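You operate a simulated robot arm through the tools that you are given. There is no shell and no other tool.

You are at the controls of a simulated robot arm. One attempt, no reset.

## Task
Unplug the slim column and draw its plunger right up.
Fine: each stop plug stands in the well of its own colour. Loosen the plunger screw fully.

It is judged by the outcome, as a careful person would: the job done as asked, and still so three seconds after it is handed in. It fails if anything else is knocked over, pushed out of place, dropped, spilled or broken.

## Robot
A 6-joint arm with a two-finger parallel gripper, fixed in place. Base frame: the origin is at the foot of the arm, x ahead of it, y to its left, z up. Readings come in mm, rad, newtons and seconds.
With the tool pointing down near the work surface it reaches from about 300 to 800 mm from the base axis. Its first joint turns from -2.897 to 2.897 rad. Payload 3.43 kg.
The tool frame sits at the grasp point between the pads (the TCP): z along the fingers, y along the line on which they close. The tips reach 34 mm beyond it. The gripper opens to 128 mm. The fingers are 24 mm wide and 12 mm thick; the gripper's body (48 by 130 mm) begins 96 mm behind the TCP.
Orientation is told as [roll, pitch, yaw] about the base's x, y, z axes, in that order, counted from this pose: with the fingers straight down and closing along the base's y, the tool's x points along the base's -x, its y along +y and its z along -z.

## Interface
- The arm moves only by the tool nudge_tool. Its argument "deltas" is a list that holds one entry, the list of rows, each a list of 7 numbers: the shift along the tool's x, y, z in mm, then the turn, a rotation vector about the tool's x, y, z in rad, then the opening, from 0 (shut) to 1 (fully open). In form: [[[x, y, z, rx, ry, rz, gripper], ...]]. A call has 1 to 20 rows; each row is the pose to reach, as a shift and turn from the pose commanded when the call began, along the tool's axes at that moment. A row lasts 0.2 s, in which the tool goes at most 50 mm and 0.15 rad; a call with a longer step from one row to the next is refused whole, and so is a gripper value outside its range. A pose out of reach is approached as far as the arm can. The call stops where the force on the tool passes 50 N (or 10 N more than at its start, if that is more) or the arm is blocked; 0.2 s more then pass. Each finger travels about 45 mm/s and halts on what it meets, pressing with about 31 N; the grip force reading is that of the motor and also rises with nothing between the fingers. The clock runs only during rows and for 0.2 s after the last one: add rows that repeat a pose to give the fingers time. It gives the time, the measured TCP pose, the force on the tool (base axes), the opening and the grip force at its end, in the units of the frame above (readings bear some noise), with the torque about the TCP (base axes, N m) and any sound that the robot's microphone picked up.
- Cameras (640 x 400 px; columns grow to the right, rows downward): "scene" is fixed at [219.1, -500.6, 1192]; the picture's right is [0.92, -0.40, 0.00], its down [-0.11, -0.26, -0.96] and it looks along [0.39, 0.88, -0.28] (base axes); focal length 345 px, centre (320, 200). "wrist" rides on the gripper at [76, -11, -160] in the tool frame; the picture's right is [0.15, 0.99, 0.00], its down [-0.88, 0.13, -0.46] and it looks along [-0.45, 0.07, 0.89] (tool axes); focal length 234 px, centre (320, 200).
- grab_frame(camera): a new picture of that camera. It takes no simulated time.
- measure_at(camera, pixels): for up to 12 pixels [column, row] of the newest picture of that camera ("zoom" is the newest enlarged one), the place [x, y, z] in the base frame of the surface seen there, good to about 2 mm. It takes no simulated time.
- zoom(camera, box): a new picture of the part [left, top, right, bottom] of that camera's present view, enlarged. It takes no simulated time.
- hand_in(): hands the job in; it is judged then, once.

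Open the gripper and draw the arm clear of the work before you hand the job in, unless the task says otherwise.

The tools are called as name(argument=value, ...) on one line, values as JSON. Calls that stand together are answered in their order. nudge_tool: Moves the arm, as the interface text tells. Its arguments: {"type":"object","properties":{"deltas":{"type":"array","items":{"type":"array","items":{"type":"array","items":{"type":"number"}}}}},"required":["deltas"]} The other tools are called the same way: grab_frame (camera) takes a picture; measure_at (camera, pixels) gives the place of the surface under pixels of a picture; zoom (camera, box) takes an enlarged picture of a part of a camera's view; hand_in () hands the job in.

At the start:

```text
clock: 0.0
position: [424.1, 262.0, 1152.3]
tcp_rot: [0.0, 0.0, -0.001]
contact_force: [0.3, -0.3, -1.3]
wrist_torque: [0.0, 0.01, -0.02]
gripper_width: 128.1
gripper_force: 0.0
```

scene: 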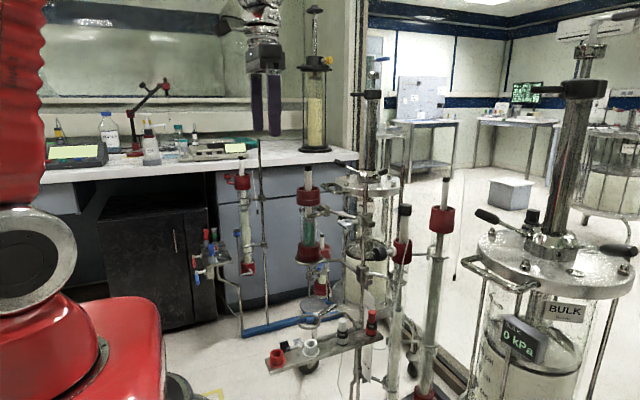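
wrist: 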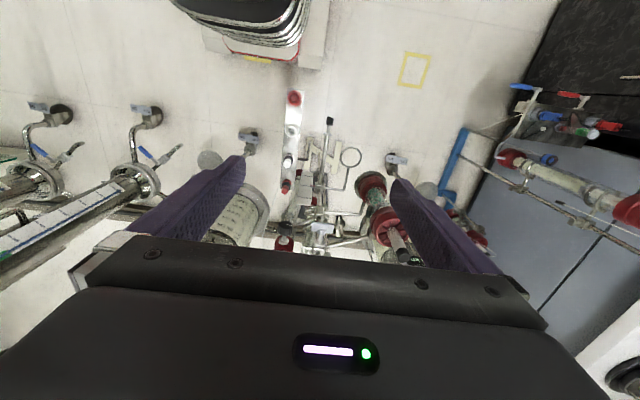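

I'll begin by looking closely at the scene: the columns around pixels (245,220), (308,210), (400,240), (440,230) and the plug holder near (320,350).

zoom(camera="scene", box=[180, 140, 340, 240])

zoom(camera="scene", box=[240, 290, 400, 390])

zoom(camera="scene", box=[320, 160, 480, 260])

zoom(camera="wrist", box=[240, 80, 440, 280])

```text
4.00 times, centred on (260, 190) of scene
```

zoom: 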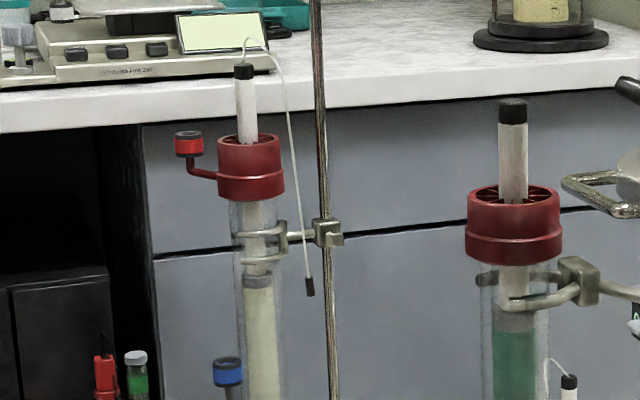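

```text
4.00 times, centred on (320, 340) of scene
```

zoom: 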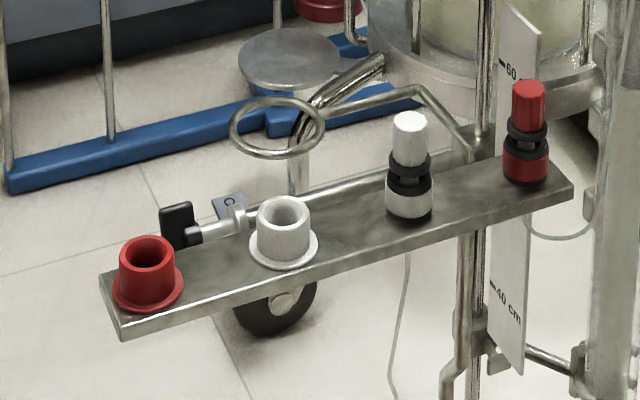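

```text
4.00 times, centred on (400, 210) of scene
```

zoom: 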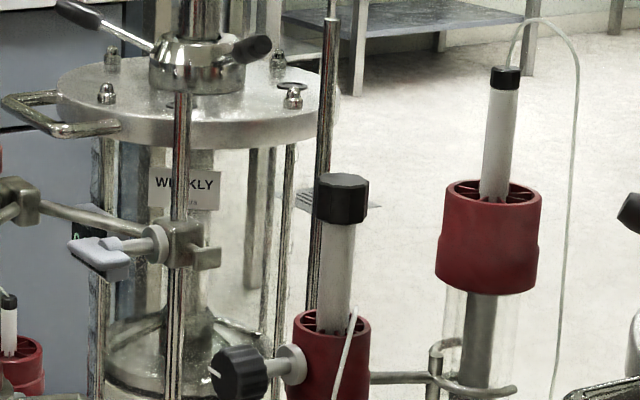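

```text
2.00 times, centred on (340, 180) of wrist
```

zoom: 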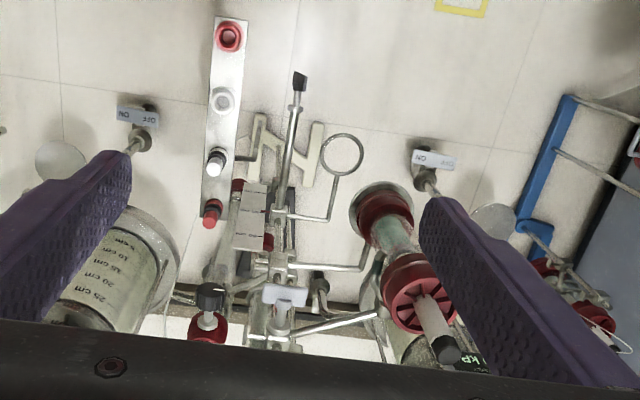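

Looking more closely at the shelf with wells (265–375, 310–375) and the column with the knob (380–420, 200–400).

zoom(camera="scene", box=[325, 300, 389, 340])

zoom(camera="scene", box=[360, 190, 440, 240])

zoom(camera="scene", box=[340, 220, 468, 300])

zoom(camera="scene", box=[340, 300, 500, 400])

zoom(camera="scene", box=[260, 320, 340, 370])

zoom(camera="wrist", box=[270, 80, 370, 180])

zoom(camera="wrist", box=[260, 160, 360, 260])

```text
10.00 times, centred on (357, 320) of scene
```

zoom: 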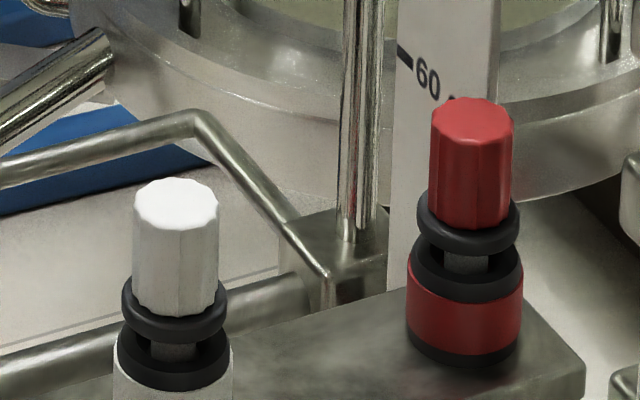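

```text
8.00 times, centred on (400, 215) of scene
```

zoom: 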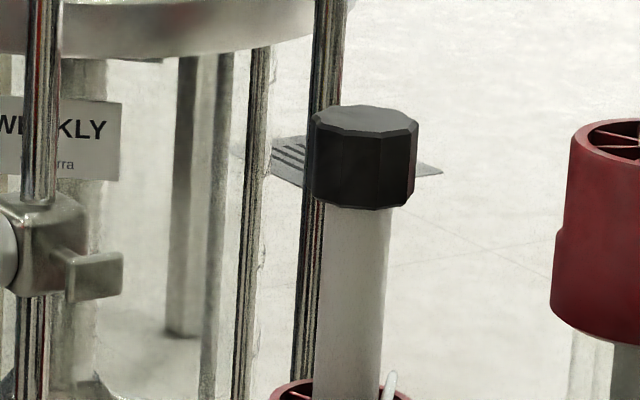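

```text
5.00 times, centred on (404, 260) of scene
```

zoom: 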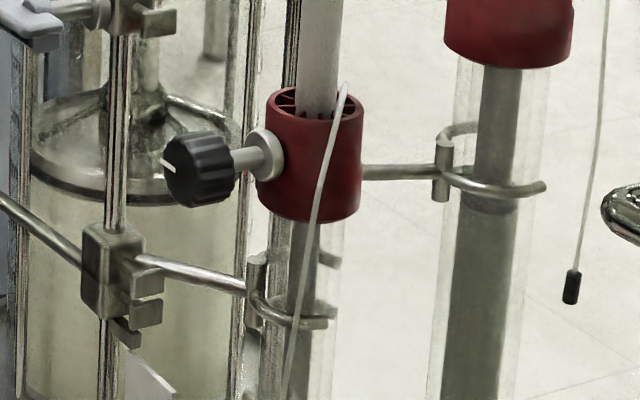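

```text
4.00 times, centred on (420, 350) of scene
```

zoom: 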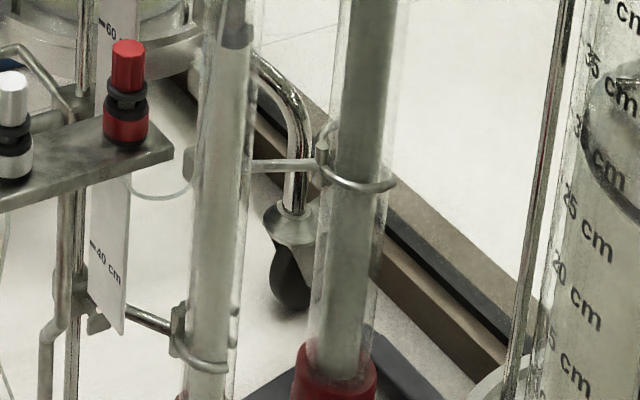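

```text
8.00 times, centred on (300, 345) of scene
```

zoom: 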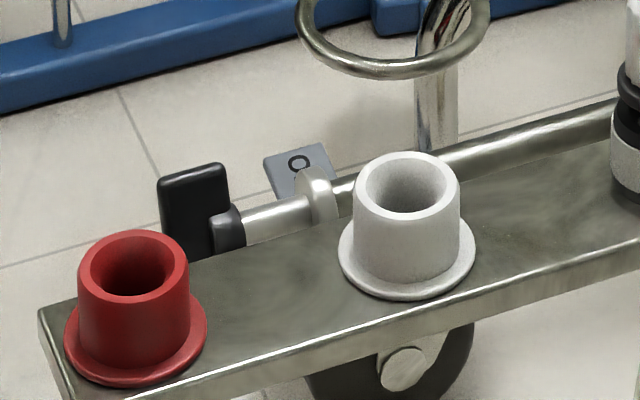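

```text
4.00 times, centred on (320, 130) of wrist
```

zoom: 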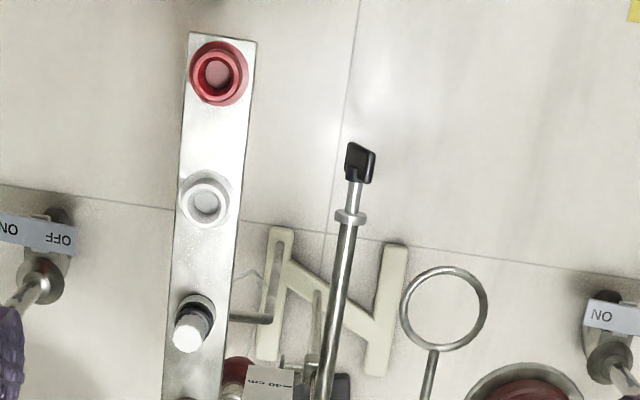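

```text
4.00 times, centred on (310, 210) of wrist
```

zoom: 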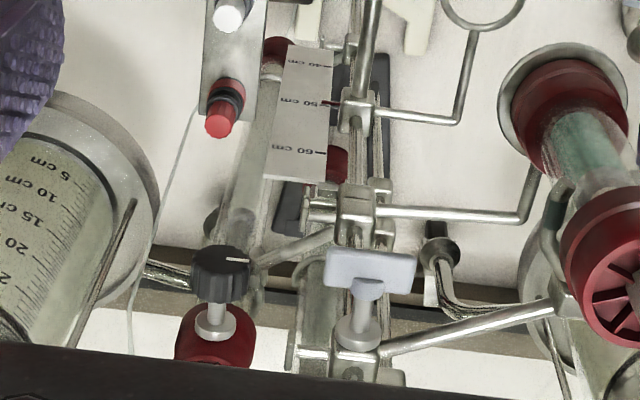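

I measure the plugs, wells, knob and plunger cap using scene pixels: white plug top (342,322), red plug top (372,312), wells (277,352) and (311,343), knob (380,254), cap (405,208).

measure_at(camera="scene", pixels=[[342.5, 320.5], [372.3, 311.5], [276.5, 358], [310.5, 347.5], [379, 254], [405.5, 204.5], [404, 239], [404, 225], [440, 218], [440, 180], [245, 182], [308, 195]])

zoom(camera="scene", box=[325, 300, 389, 340])

```text
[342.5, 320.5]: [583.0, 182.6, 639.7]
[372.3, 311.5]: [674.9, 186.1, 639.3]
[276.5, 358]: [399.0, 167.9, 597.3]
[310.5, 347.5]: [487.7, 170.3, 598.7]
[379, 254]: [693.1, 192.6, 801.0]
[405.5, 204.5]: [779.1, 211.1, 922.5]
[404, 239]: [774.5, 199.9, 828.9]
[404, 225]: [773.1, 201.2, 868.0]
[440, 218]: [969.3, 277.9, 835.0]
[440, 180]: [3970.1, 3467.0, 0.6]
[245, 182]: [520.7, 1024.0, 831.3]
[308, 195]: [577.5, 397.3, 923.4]
```

```text
10.00 times, centred on (357, 320) of scene
```

zoom: 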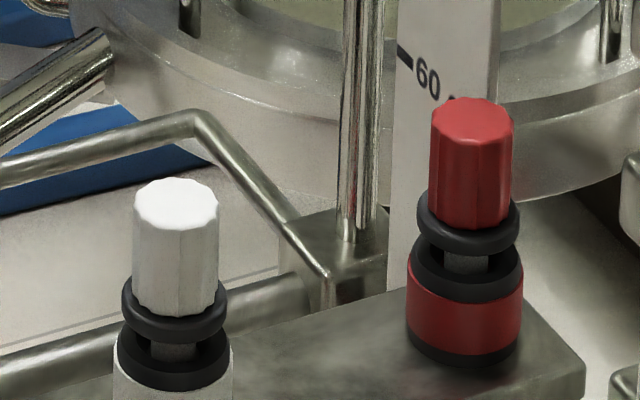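

The zoom shows plugs with handle, a flange ring, then a stem into the port base. I'll measure the plug handle, ring and base heights here.

measure_at(camera="zoom", pixels=[[176, 200], [176, 260], [172, 305], [175, 330], [172, 352], [175, 375], [472, 115], [470, 170], [468, 238], [467, 263], [466, 285], [465, 330]])

zoom(camera="scene", box=[260, 310, 388, 390])

```text
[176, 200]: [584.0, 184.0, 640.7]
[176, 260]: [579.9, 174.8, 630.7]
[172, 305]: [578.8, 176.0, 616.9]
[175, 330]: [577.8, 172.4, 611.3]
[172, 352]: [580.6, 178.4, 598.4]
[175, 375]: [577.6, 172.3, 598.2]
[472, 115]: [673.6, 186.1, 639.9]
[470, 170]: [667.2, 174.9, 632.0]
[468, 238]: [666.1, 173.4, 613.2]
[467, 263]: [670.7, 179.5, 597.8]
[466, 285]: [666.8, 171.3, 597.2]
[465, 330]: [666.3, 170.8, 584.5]
```

```text
5.00 times, centred on (324, 350) of scene
```

zoom: 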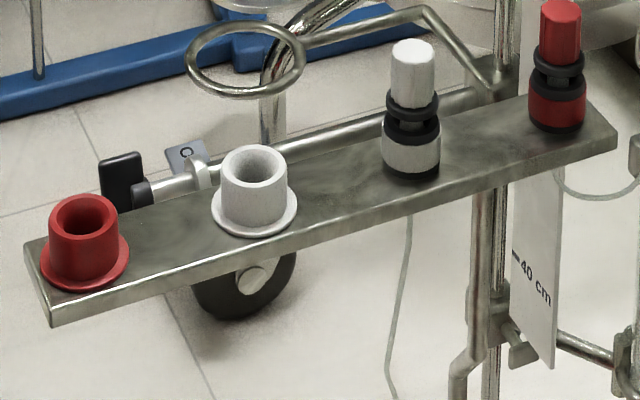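

Measuring the well rims (5x zoom: red rim around (83,222), white rim around (255,172)) and shelf surface.

measure_at(camera="zoom", pixels=[[52, 222], [115, 218], [83, 197], [83, 244], [85, 222], [224, 173], [285, 168], [254, 148], [255, 192], [258, 172], [330, 195], [140, 250]])

zoom(camera="scene", box=[360, 232, 424, 272])

```text
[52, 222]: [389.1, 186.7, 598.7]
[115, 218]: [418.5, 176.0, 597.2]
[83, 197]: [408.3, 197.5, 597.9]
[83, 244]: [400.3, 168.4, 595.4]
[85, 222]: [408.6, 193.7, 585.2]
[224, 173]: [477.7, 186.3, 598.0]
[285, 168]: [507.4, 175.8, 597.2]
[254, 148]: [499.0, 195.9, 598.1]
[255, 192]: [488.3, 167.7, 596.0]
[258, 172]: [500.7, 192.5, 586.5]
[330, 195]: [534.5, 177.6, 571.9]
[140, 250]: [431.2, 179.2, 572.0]
```

```text
10.00 times, centred on (392, 252) of scene
```

zoom: 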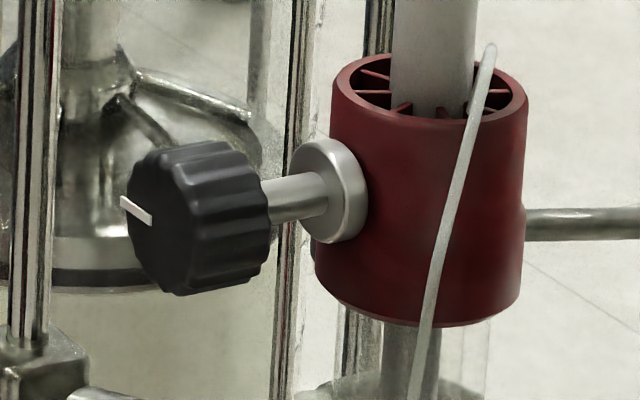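

Measuring the knob: face (158,220), indicator (137,211), rear, stem (295,195), boss (330,185), collar surface.

measure_at(camera="zoom", pixels=[[158, 222], [128, 200], [148, 216], [150, 160], [175, 285], [215, 210], [250, 210], [290, 197], [315, 193], [350, 190], [430, 220], [430, 110]])

zoom(camera="scene", box=[372, 180, 452, 230])

```text
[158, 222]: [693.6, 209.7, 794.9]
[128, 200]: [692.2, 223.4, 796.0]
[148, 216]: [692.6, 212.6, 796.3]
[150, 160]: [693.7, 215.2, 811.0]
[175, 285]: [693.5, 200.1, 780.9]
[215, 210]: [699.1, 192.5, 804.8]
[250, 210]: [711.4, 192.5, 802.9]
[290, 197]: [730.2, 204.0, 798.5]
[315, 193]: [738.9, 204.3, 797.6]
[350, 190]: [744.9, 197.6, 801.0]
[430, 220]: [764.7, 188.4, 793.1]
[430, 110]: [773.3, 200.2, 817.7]
```

```text
8.00 times, centred on (412, 205) of scene
```

zoom: 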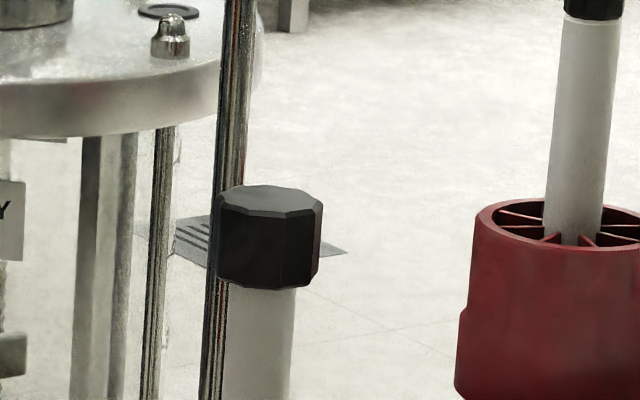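

Knob axis lies along x, face at x≈693, centre about (y 212, z 796). Now I measure the plunger cap (8x zoom) and then obstacles: stand rod, ruler plate, clamps.

measure_at(camera="zoom", pixels=[[270, 197], [222, 240], [318, 240], [268, 265], [262, 310], [228, 150], [160, 250], [106, 250]])

measure_at(camera="scene", pixels=[[362, 255], [362, 315], [367, 290], [370, 325], [345, 222], [333, 237], [333, 245], [372, 175], [372, 120], [318, 320], [352, 315], [395, 275]])

zoom(camera="scene", box=[320, 200, 400, 250])

```text
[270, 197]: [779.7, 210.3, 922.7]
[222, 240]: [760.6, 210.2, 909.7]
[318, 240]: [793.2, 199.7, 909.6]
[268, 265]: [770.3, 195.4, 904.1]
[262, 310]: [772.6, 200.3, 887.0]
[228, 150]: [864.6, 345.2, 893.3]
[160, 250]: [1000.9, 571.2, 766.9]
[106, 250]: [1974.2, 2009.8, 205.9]
```

```text
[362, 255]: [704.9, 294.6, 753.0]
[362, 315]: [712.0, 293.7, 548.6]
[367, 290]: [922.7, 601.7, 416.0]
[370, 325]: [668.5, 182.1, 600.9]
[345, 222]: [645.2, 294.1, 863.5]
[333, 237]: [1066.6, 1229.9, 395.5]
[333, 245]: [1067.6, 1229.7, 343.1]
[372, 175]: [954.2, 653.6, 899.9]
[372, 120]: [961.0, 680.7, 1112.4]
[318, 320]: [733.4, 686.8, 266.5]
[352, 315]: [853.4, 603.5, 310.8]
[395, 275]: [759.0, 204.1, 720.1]
```

```text
8.00 times, centred on (360, 225) of scene
```

zoom: 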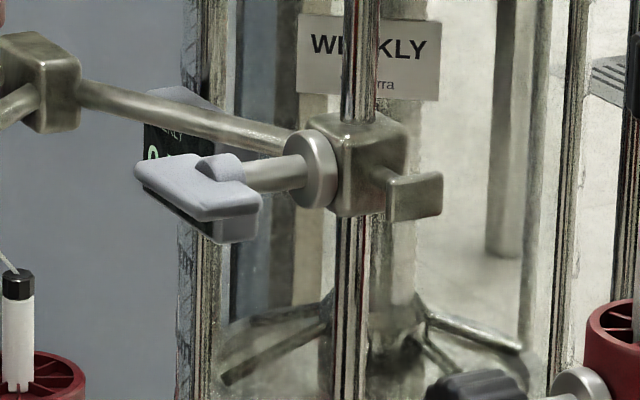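

Cap centre is about (778, 212) with top z 922.7; the stand rod is at (705, 298) and the T-handle at (645, 294, 863). I check the ruler plate and T-handle extents and the upper part of the rod before moving.

measure_at(camera="zoom", pixels=[[145, 170], [250, 200], [220, 225], [275, 170], [320, 170], [370, 150], [420, 195], [358, 60], [200, 120], [40, 100]])

measure_at(camera="scene", pixels=[[369.5, 302], [368, 308], [369, 350], [366, 366], [401, 240], [396, 270], [386, 254]])

zoom(camera="scene", box=[340, 60, 460, 135])

```text
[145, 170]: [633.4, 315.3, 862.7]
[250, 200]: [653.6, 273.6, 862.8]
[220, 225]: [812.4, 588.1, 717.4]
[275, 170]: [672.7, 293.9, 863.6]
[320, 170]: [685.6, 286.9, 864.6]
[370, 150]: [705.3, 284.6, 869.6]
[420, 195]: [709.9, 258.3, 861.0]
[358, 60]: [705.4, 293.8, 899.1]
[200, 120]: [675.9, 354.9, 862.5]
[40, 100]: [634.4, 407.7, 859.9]
```

```text
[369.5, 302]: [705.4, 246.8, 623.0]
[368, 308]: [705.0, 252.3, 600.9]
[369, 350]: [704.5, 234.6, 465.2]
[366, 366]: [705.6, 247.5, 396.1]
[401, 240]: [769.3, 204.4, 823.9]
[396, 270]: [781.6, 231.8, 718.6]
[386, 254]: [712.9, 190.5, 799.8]
```

```text
5.33 times, centred on (400, 98) of scene
```

zoom: 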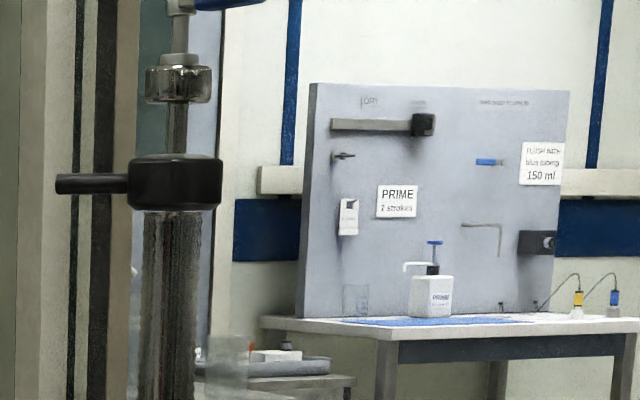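

Ruler plate sits at x≈705, y 232–262 – clear of the red plug (≈674, 186). I move to above the white plug at (583, 184), opening to about 51 mm, and look with the wrist camera.

nudge_tool(deltas=[[[-13.3, -6.5, 32.7, 0, 0, 0, 0.4], [-26.6, -13, 65.3, 0, 0, 0, 0.4], [-39.8, -19.5, 98, 0, 0, 0, 0.4], [-53.1, -26, 130.7, 0, 0, 0, 0.4], [-66.4, -32.5, 163.3, 0, 0, 0, 0.4], [-79.7, -39, 196, 0, 0, 0, 0.4], [-93, -45.5, 228.7, 0, 0, 0, 0.4], [-106.3, -52, 261.3, 0, 0, 0, 0.4], [-119.5, -58.5, 294, 0, 0, 0, 0.4], [-132.8, -65, 326.7, 0, 0, 0, 0.4], [-146, -71.5, 359.3, 0, 0, 0, 0.4], [-159.4, -78, 392, 0, 0, 0, 0.4], [-159.4, -78, 392, 0, 0, 0, 0.4]]])

grab_frame(camera="wrist")

grab_frame(camera="scene")

```text
clock: 2.8
position: [581.8, 184.0, 761.2]
tcp_rot: [0.001, -0.001, -0.001]
contact_force: [0.2, 0.1, 0.1]
wrist_torque: [0.01, -0.01, 0.01]
gripper_width: 51.3
gripper_force: 0.1
```

```text
taken
```

wrist: 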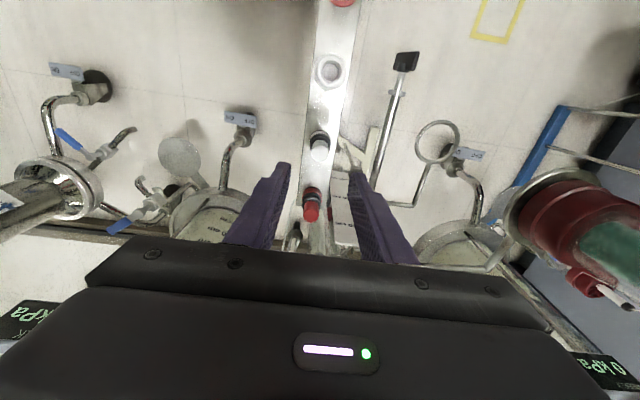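

```text
taken
```

scene: 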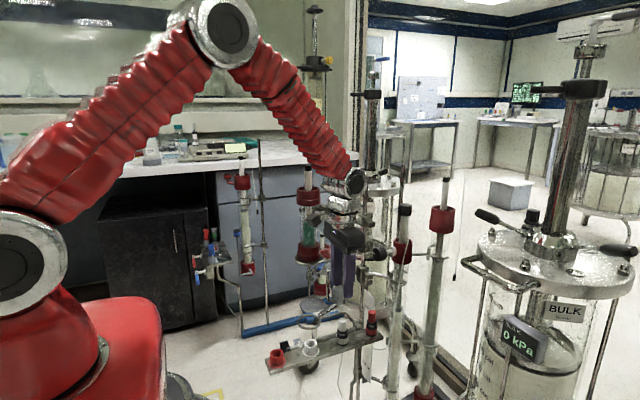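

The arm moved freely to (582, 184, 761). I zoom the wrist view to refine the plug positions (white plug at (319,146), red at (311,206)).

zoom(camera="wrist", box=[280, 120, 360, 220])

zoom(camera="scene", box=[310, 200, 410, 350])

measure_at(camera="wrist", pixels=[[319, 152], [311, 213], [330, 71], [341, 2], [319, 145], [330, 55], [330, 86], [317, 71], [343, 71]])

```text
4.00 times, centred on (320, 170) of wrist
```

zoom: 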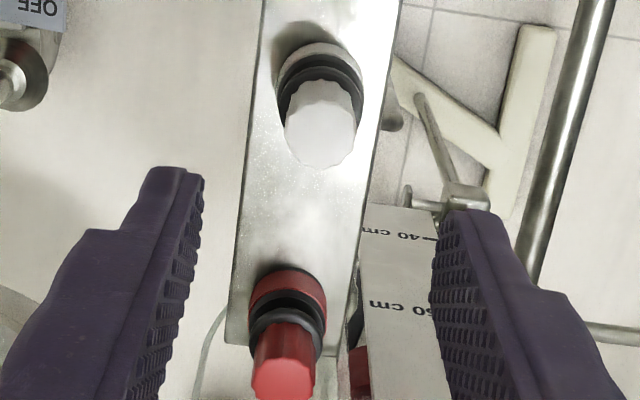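

```text
2.67 times, centred on (360, 275) of scene
```

zoom: 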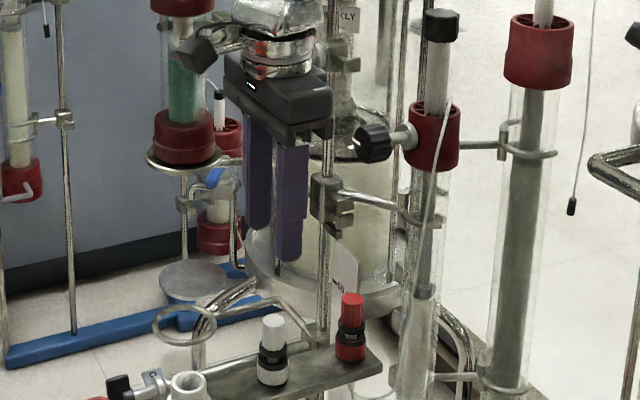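

```text
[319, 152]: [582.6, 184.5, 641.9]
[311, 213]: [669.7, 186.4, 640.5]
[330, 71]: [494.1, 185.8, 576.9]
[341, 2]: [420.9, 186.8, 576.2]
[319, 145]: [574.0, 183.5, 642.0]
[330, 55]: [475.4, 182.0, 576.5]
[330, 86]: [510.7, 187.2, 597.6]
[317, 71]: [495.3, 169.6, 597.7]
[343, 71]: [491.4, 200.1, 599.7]
```

Both plug handles are about 22 mm wide with tops at z≈641. I zoom further into the white well and each plug in the wrist view to fix centres.

zoom(camera="wrist", box=[306, 45, 354, 93])

measure_at(camera="zoom", pixels=[[200, 200]])

```text
8.33 times, centred on (330, 69) of wrist
```

zoom: 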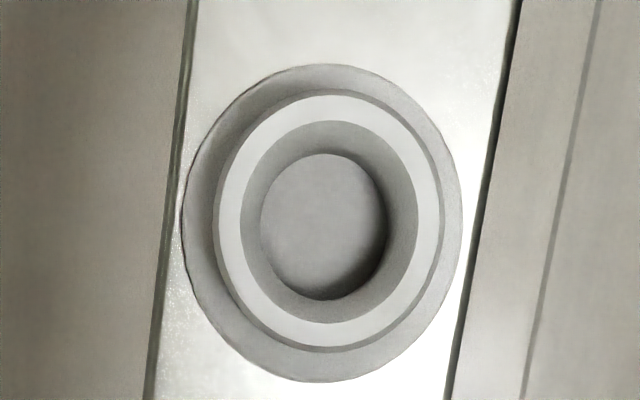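

```text
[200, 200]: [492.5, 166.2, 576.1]
```

Measuring the well's rim extremes and bottom centre in this zoom.

measure_at(camera="zoom", pixels=[[229, 215], [430, 222], [330, 106], [330, 336], [325, 225], [265, 225], [380, 225], [325, 160], [325, 295], [330, 130], [330, 315]])

zoom(camera="wrist", box=[296, 120, 344, 168])

```text
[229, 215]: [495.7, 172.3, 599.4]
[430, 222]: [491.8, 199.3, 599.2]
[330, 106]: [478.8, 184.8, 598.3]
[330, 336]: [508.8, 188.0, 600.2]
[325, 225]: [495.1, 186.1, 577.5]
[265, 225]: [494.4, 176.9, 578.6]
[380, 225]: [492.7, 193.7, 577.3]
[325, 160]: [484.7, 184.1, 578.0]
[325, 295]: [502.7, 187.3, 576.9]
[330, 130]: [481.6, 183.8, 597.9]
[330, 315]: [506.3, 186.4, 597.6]
```

```text
8.33 times, centred on (320, 144) of wrist
```

zoom: 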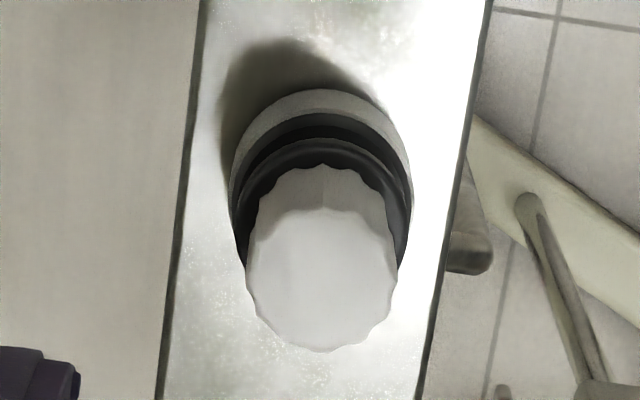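

Measuring the plug top extremes in this zoom.

measure_at(camera="zoom", pixels=[[322, 280], [255, 280], [388, 280], [322, 216], [322, 344], [255, 300], [385, 250]])

zoom(camera="wrist", box=[286, 180, 334, 228])

```text
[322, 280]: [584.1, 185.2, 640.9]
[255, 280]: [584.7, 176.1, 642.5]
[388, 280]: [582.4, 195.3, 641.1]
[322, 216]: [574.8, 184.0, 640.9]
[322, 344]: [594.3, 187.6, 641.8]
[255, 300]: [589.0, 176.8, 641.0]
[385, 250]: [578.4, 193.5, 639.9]
```

```text
8.33 times, centred on (310, 204) of wrist
```

zoom: 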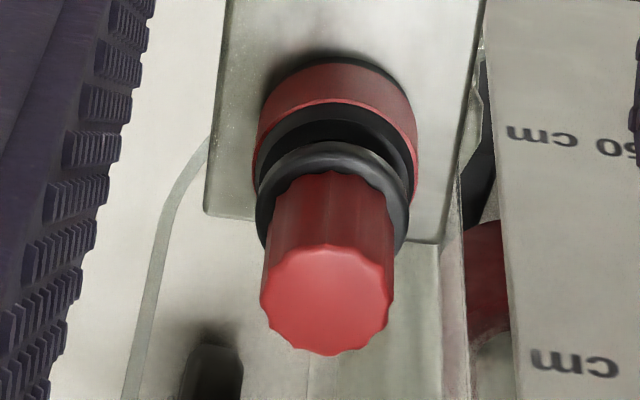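

Measuring the red plug's top extremes.

measure_at(camera="zoom", pixels=[[327, 298], [267, 298], [388, 298], [327, 248], [327, 350]])

zoom(camera="scene", box=[330, 230, 394, 270])

```text
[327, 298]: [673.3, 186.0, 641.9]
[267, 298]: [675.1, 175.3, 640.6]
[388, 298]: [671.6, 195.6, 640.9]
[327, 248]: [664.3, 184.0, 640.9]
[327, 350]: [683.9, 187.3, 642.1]
```

```text
10.00 times, centred on (362, 250) of scene
```

zoom: 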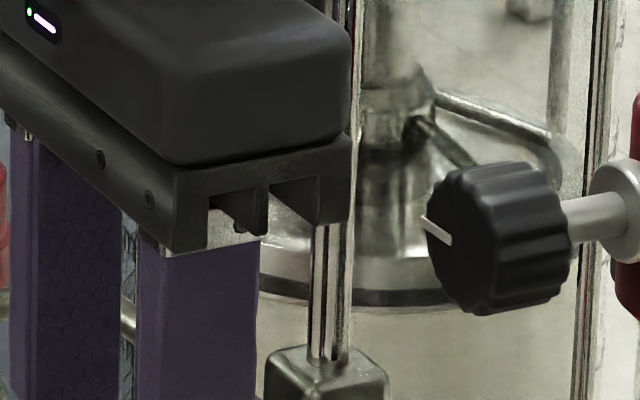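

Red plug centre ≈ (674, 186), white plug ≈ (584, 185.6), white well ≈ (494, 185.6) – a 90 mm pitch. I descend over the white plug handle so the tips end at about z 619, just above the black ring.

nudge_tool(deltas=[[[-1.7, 1.6, 15, 0, 0, 0, 0.4], [-1.7, 1.6, 35, 0, 0, 0, 0.4], [-1.7, 1.6, 55, 0, 0, 0, 0.4], [-1.7, 1.6, 75, 0, 0, 0, 0.4], [-1.7, 1.6, 90, 0, 0, 0, 0.4], [-1.7, 1.6, 100, 0, 0, 0, 0.4], [-1.7, 1.6, 107.5, 0, 0, 0, 0.4], [-1.7, 1.6, 107.5, 0, 0, 0, 0.4]]])

grab_frame(camera="wrist")

zoom(camera="scene", box=[300, 270, 396, 330])

```text
clock: 4.6
position: [584.4, 184.2, 652.9]
tcp_rot: [-0.001, 0.0, -0.001]
contact_force: [0.5, -0.2, -0.6]
wrist_torque: [0.01, -0.02, 0.01]
gripper_width: 51.1
gripper_force: 0.0
```

```text
taken
```

wrist: 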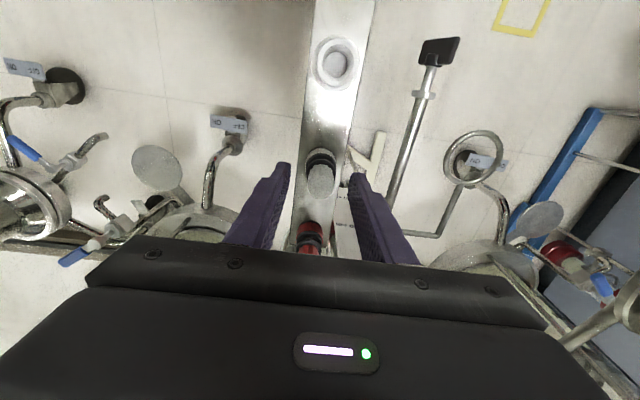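

```text
6.67 times, centred on (348, 300) of scene
```

zoom: 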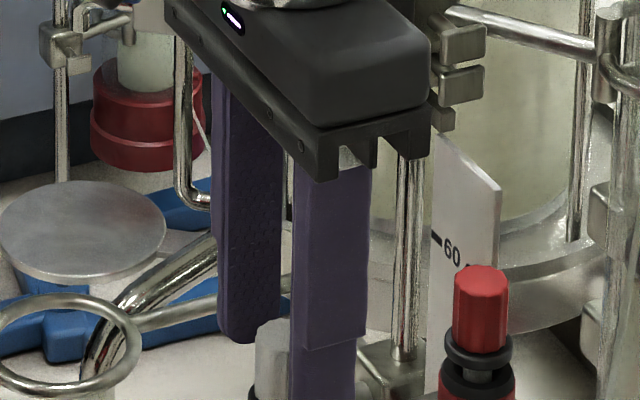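

The handle (320,178) sits centred between the fingers. I close on it.

nudge_tool(deltas=[[[0, 0, 0, 0, 0, 0, 0], [0, 0, 0, 0, 0, 0, 0], [0, 0, 0, 0, 0, 0, 0], [0, 0, 0, 0, 0, 0, 0], [0, 0, 0, 0, 0, 0, 0]]])

zoom(camera="wrist", box=[280, 130, 360, 250])

```text
clock: 5.8
position: [583.6, 183.5, 652.8]
tcp_rot: [0.001, -0.001, 0.001]
contact_force: [-0.1, 0.2, -0.6]
wrist_torque: [-0.02, 0.0, -0.01]
gripper_width: 19.6
gripper_force: 31.3
```

```text
3.33 times, centred on (320, 190) of wrist
```

zoom: 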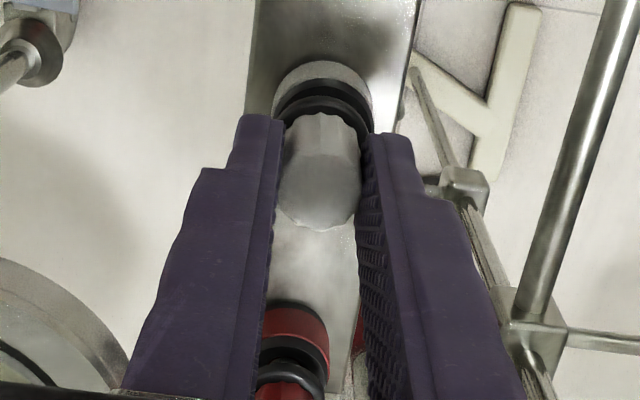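

Gripped (19.6 mm, 31 N) with negligible side force. I pull up slowly and watch the force.

nudge_tool(deltas=[[[0, 0, -1, 0, 0, 0, 0], [0, 0, -2, 0, 0, 0, 0], [0, 0, -3, 0, 0, 0, 0], [0, 0, -4, 0, 0, 0, 0], [0, 0, -4, 0, 0, 0, 0]]])

zoom(camera="wrist", box=[280, 130, 360, 250])

zoom(camera="scene", box=[310, 300, 390, 350])

```text
clock: 7.0
position: [585.5, 184.0, 656.2]
tcp_rot: [-0.001, 0.0, 0.0]
contact_force: [-0.4, -0.2, -0.2]
wrist_torque: [-0.01, 0.02, 0.0]
gripper_width: 20.1
gripper_force: 30.7
```

```text
3.33 times, centred on (320, 190) of wrist
```

zoom: 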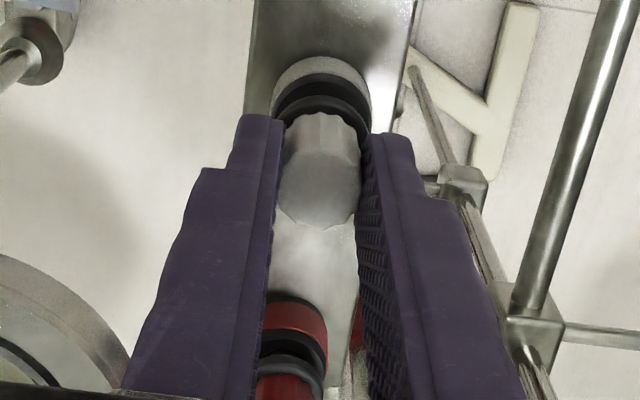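

```text
8.00 times, centred on (350, 325) of scene
```

zoom: 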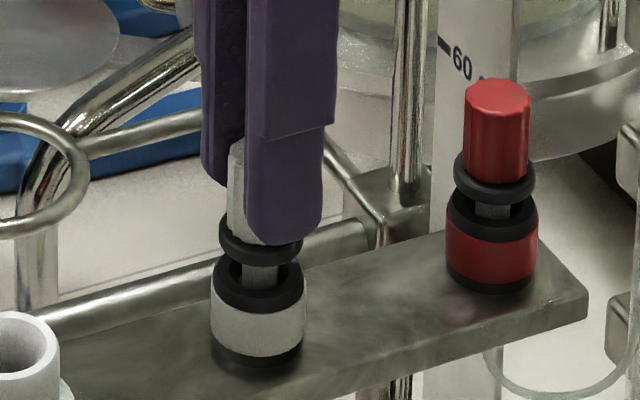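

The plug rises freely with the fingers (the gap to its port has grown). I continue up 45 mm.

nudge_tool(deltas=[[[0, 0, -3, 0, 0, 0, 0], [0, 0, -7, 0, 0, 0, 0], [0, 0, -12, 0, 0, 0, 0], [0, 0, -18, 0, 0, 0, 0], [0, 0, -25, 0, 0, 0, 0], [0, 0, -32, 0, 0, 0, 0], [0, 0, -39, 0, 0, 0, 0], [0, 0, -45, 0, 0, 0, 0], [0, 0, -45, 0, 0, 0, 0]]])

zoom(camera="scene", box=[290, 280, 386, 340])

grab_frame(camera="wrist")

```text
clock: 9.0
position: [583.1, 184.0, 703.2]
tcp_rot: [0.001, 0.0, -0.001]
contact_force: [-0.9, -0.1, -0.7]
wrist_torque: [0.01, -0.01, 0.04]
gripper_width: 20.0
gripper_force: 31.1
```

```text
6.67 times, centred on (338, 310) of scene
```

zoom: 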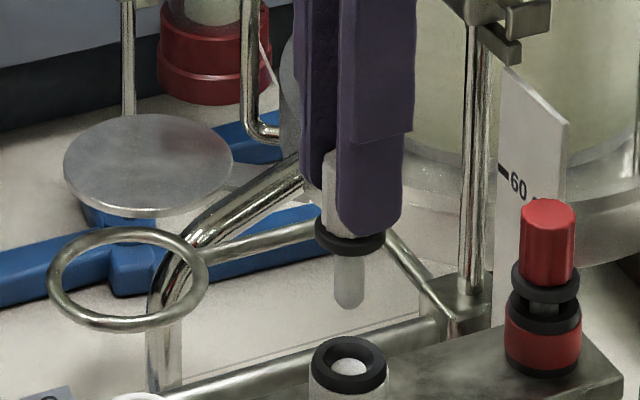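

```text
taken
```

wrist: 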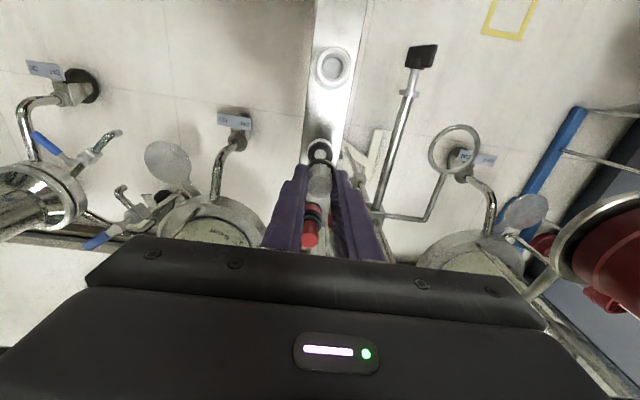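

The plug is out: its stem hangs below the ring (tip at zoom (348,306)). I measure the stem tip and ring to know the drop height.

measure_at(camera="zoom", pixels=[[348, 280], [348, 302], [348, 295], [347, 250], [340, 200], [348, 368], [330, 235]])

zoom(camera="wrist", box=[280, 120, 360, 240])

```text
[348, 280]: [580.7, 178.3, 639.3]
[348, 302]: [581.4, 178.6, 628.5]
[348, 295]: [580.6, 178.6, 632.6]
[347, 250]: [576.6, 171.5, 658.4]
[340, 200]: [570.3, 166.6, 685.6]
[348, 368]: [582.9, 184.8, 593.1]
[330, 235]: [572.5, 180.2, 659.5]
```

```text
3.33 times, centred on (320, 180) of wrist
```

zoom: 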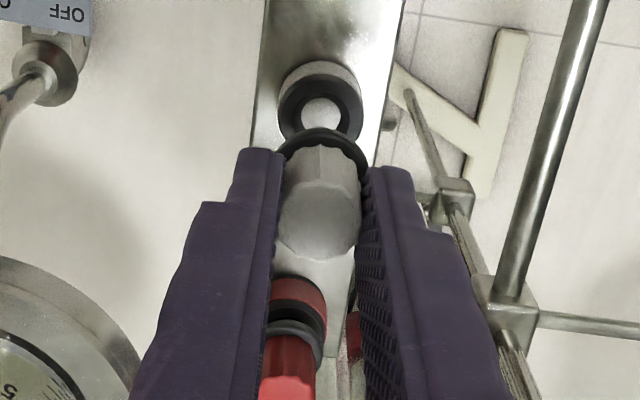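

Stem tip is at z≈627, so the well bottom (577) is ~50 mm lower than now. I shift 90 mm toward the base to above the white well and check the alignment.

nudge_tool(deltas=[[[10, 0, 0, 0, 0, 0, 0], [25, 0, 0, 0, 0, 0, 0], [40, 0, 0, 0, 0, 0, 0], [55, 0, 0, 0, 0, 0, 0], [70, 0, 0, 0, 0, 0, 0], [82, 0, 0, 0, 0, 0, 0], [90.3, 0, 0, 0, 0, 0, 0], [90.3, 0, 0, 0, 0, 0, 0]]])

grab_frame(camera="wrist")

zoom(camera="scene", box=[262, 300, 358, 360])

measure_at(camera="zoom", pixels=[[320, 200]])

```text
clock: 10.8
position: [494.3, 184.4, 702.8]
tcp_rot: [0.0, 0.0, 0.001]
contact_force: [-0.1, -0.2, -0.1]
wrist_torque: [-0.01, 0.03, -0.02]
gripper_width: 20.1
gripper_force: 31.2
```

```text
taken
```

wrist: 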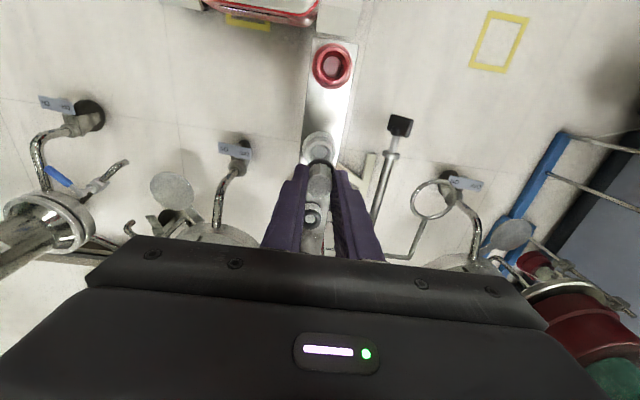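

```text
6.67 times, centred on (310, 330) of scene
```

zoom: 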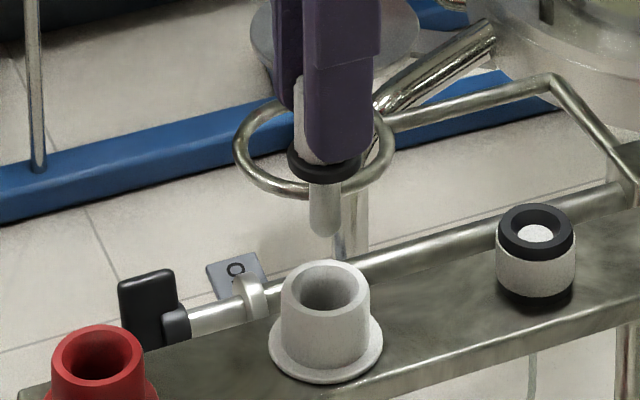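

```text
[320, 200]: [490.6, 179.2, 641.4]
```

Stem centre estimates to (492.8, 184.8). I measure the white well's rim again in this same zoom for a like-for-like comparison.

measure_at(camera="zoom", pixels=[[287, 290], [364, 290], [326, 265], [326, 312], [345, 312], [325, 302], [325, 185], [325, 215], [316, 200], [334, 200]])

zoom(camera="wrist", box=[290, 110, 350, 200])

```text
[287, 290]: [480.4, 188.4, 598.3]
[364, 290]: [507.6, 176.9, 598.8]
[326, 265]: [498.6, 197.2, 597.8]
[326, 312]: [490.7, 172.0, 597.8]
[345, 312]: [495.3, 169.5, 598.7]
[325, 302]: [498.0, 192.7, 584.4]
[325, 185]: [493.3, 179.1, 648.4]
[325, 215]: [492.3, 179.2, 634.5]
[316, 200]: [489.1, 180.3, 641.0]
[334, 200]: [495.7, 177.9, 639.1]
```

```text
4.44 times, centred on (320, 155) of wrist
```

zoom: 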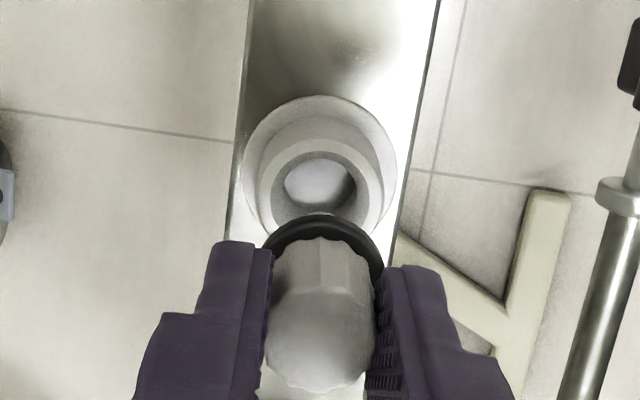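

Stem (495, 184.7) lines up with the well (494.3, 184). I lower 44 mm, then finish in small steps with force checks.

nudge_tool(deltas=[[[0, 0, 8, 0, 0, 0, 0], [0, 0, 16, 0, 0, 0, 0], [0, 0, 23, 0, 0, 0, 0], [0, 0, 29, 0, 0, 0, 0], [0, 0, 34, 0, 0, 0, 0], [0, 0, 38, 0, 0, 0, 0], [0, 0, 42, 0, 0, 0, 0], [0, 0, 44, 0, 0, 0, 0], [0, 0, 44, 0, 0, 0, 0]]])

zoom(camera="scene", box=[278, 310, 342, 350])

zoom(camera="wrist", box=[290, 110, 350, 200])

```text
clock: 12.8
position: [494.4, 185.4, 658.0]
tcp_rot: [0.001, 0.001, 0.001]
contact_force: [0.7, -0.1, -1.4]
wrist_torque: [0.0, -0.02, -0.02]
gripper_width: 19.9
gripper_force: 31.5
```

```text
10.00 times, centred on (310, 330) of scene
```

zoom: 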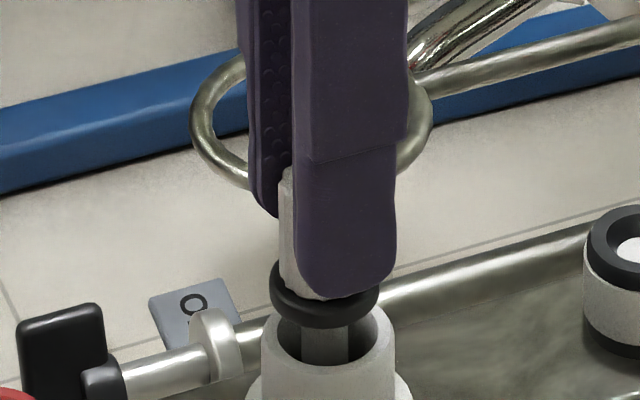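

```text
4.44 times, centred on (320, 155) of wrist
```

zoom: 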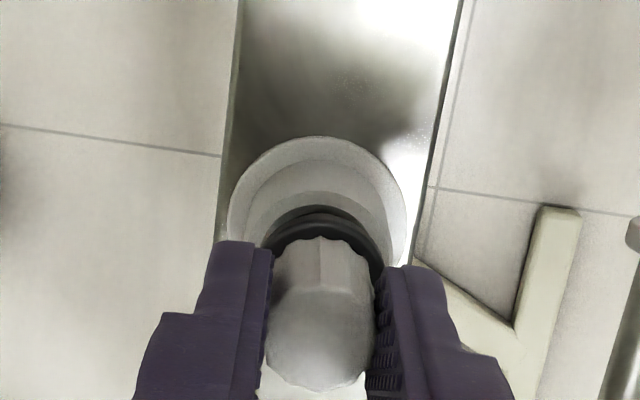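

The stem is inside the well with no side force. I lower the last few millimetres in 1 mm rows.

nudge_tool(deltas=[[[0, 0, 1, 0, 0, 0, 0], [0, 0, 2, 0, 0, 0, 0], [0, 0, 3, 0, 0, 0, 0], [0, 0, 4, 0, 0, 0, 0], [0, 0, 4, 0, 0, 0, 0]]])

zoom(camera="scene", box=[278, 310, 342, 350])

```text
clock: 14.0
position: [494.2, 186.3, 654.3]
tcp_rot: [-0.001, -0.002, -0.001]
contact_force: [-1.8, -3.6, 17.1]
wrist_torque: [-0.37, 0.15, 0.01]
gripper_width: 19.9
gripper_force: 30.9
```

```text
10.00 times, centred on (310, 330) of scene
```

zoom: 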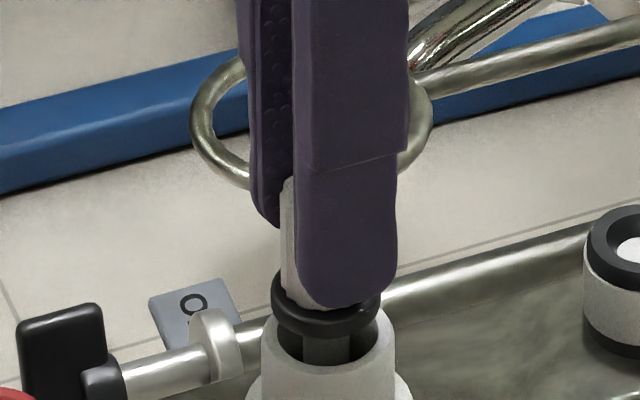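

Contact with the well floor (17 N up). I back off about 1 mm to relieve the push, then open the fingers.

nudge_tool(deltas=[[[0, 0, -0.6, 0, 0, 0, 0], [0, 0, -1, 0, 0, 0, 0], [0, 0, -1, 0, 0, 0, 0]]])

```text
clock: 14.8
position: [493.4, 185.3, 655.8]
tcp_rot: [0.001, 0.0, 0.0]
contact_force: [0.3, -0.3, -0.5]
wrist_torque: [0.02, 0.0, -0.01]
gripper_width: 20.0
gripper_force: 31.8
```

Force is now near zero; I open to 45 mm in place.

nudge_tool(deltas=[[[0, 0, 0, 0, 0, 0, 0.18], [0, 0, 0, 0, 0, 0, 0.22], [0, 0, 0, 0, 0, 0, 0.28], [0, 0, 0, 0, 0, 0, 0.35], [0, 0, 0, 0, 0, 0, 0.35]]])

zoom(camera="scene", box=[278, 310, 342, 350])

zoom(camera="wrist", box=[280, 110, 360, 230])

```text
clock: 16.0
position: [493.2, 186.0, 655.9]
tcp_rot: [0.002, 0.001, 0.0]
contact_force: [0.1, 0.1, 0.2]
wrist_torque: [0.0, -0.01, 0.01]
gripper_width: 44.7
gripper_force: 0.0
```

```text
10.00 times, centred on (310, 330) of scene
```

zoom: 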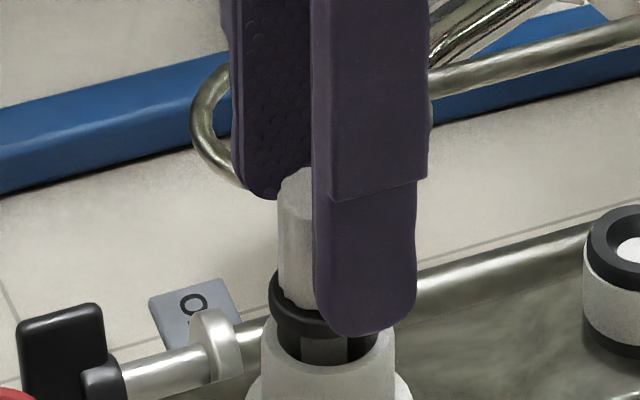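

```text
3.33 times, centred on (320, 170) of wrist
```

zoom: 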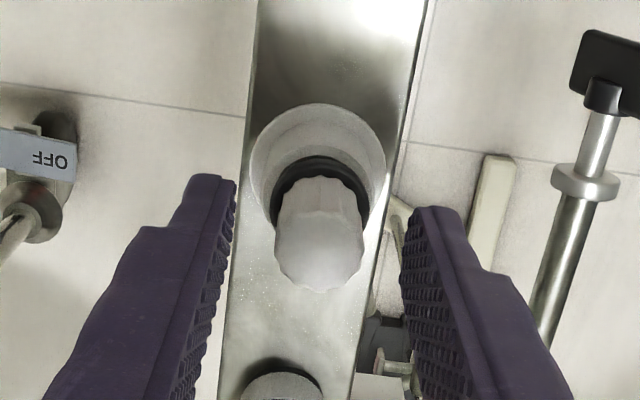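

The white plug stands upright in the white well. I lift 79 mm, then move over the red plug with the tool pitched 20° forward so the gripper body stays clear of the knob above (x≥693).

nudge_tool(deltas=[[[0, 0, -15, 0, 0, 0, 0.35], [0, 0, -35, 0, 0, 0, 0.35], [0, 0, -60, 0, 0, 0, 0.35], [0, 0, -79, 0, 0, 0, 0.35], [-25, 0.2, -79, 0, -0.07, 0, 0.35], [-55, 0.4, -79, 0, -0.14, 0, 0.35], [-85, 0.4, -79, 0, -0.21, 0, 0.35], [-115, 0.4, -79, 0, -0.28, 0, 0.35], [-145, 0.4, -79, 0, -0.349, 0, 0.35], [-165, 0.4, -79, 0, -0.349, 0, 0.35], [-171, 0.4, -79, 0, -0.349, 0, 0.35], [-171, 0.4, -79, 0, -0.349, 0, 0.35]]])

grab_frame(camera="wrist")

grab_frame(camera="scene")

zoom(camera="scene", box=[260, 210, 420, 370])

```text
clock: 18.6
position: [664.7, 185.4, 734.3]
tcp_rot: [0.0, -0.35, 0.0]
contact_force: [0.0, -0.3, 0.1]
wrist_torque: [-0.01, -0.01, 0.0]
gripper_width: 44.7
gripper_force: 0.1
```

```text
taken
```

wrist: 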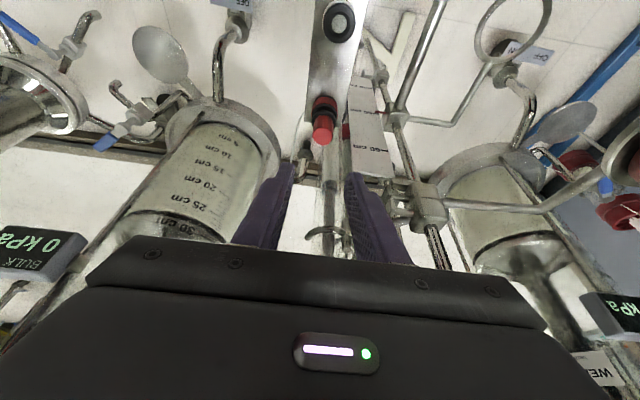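

```text
taken
```

scene: 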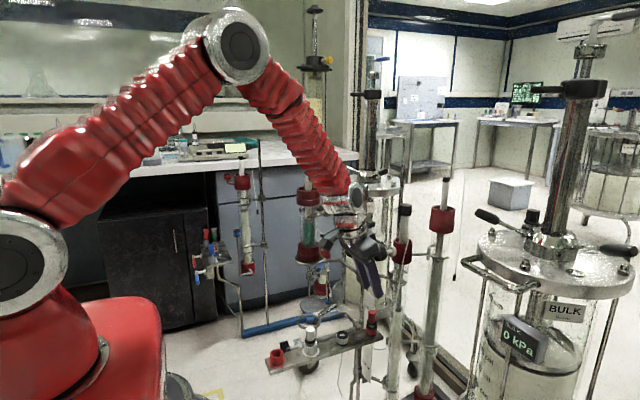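

```text
2.50 times, centred on (340, 290) of scene
```

zoom: 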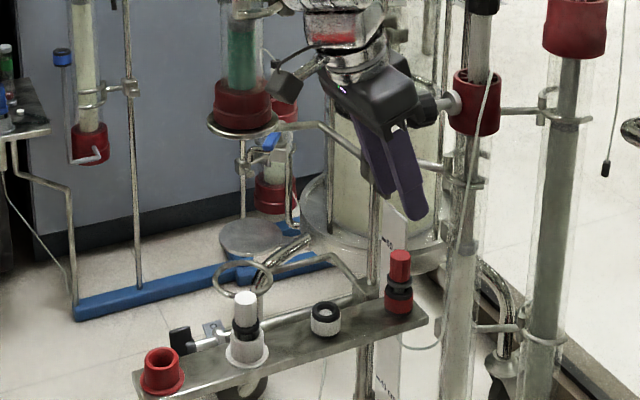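

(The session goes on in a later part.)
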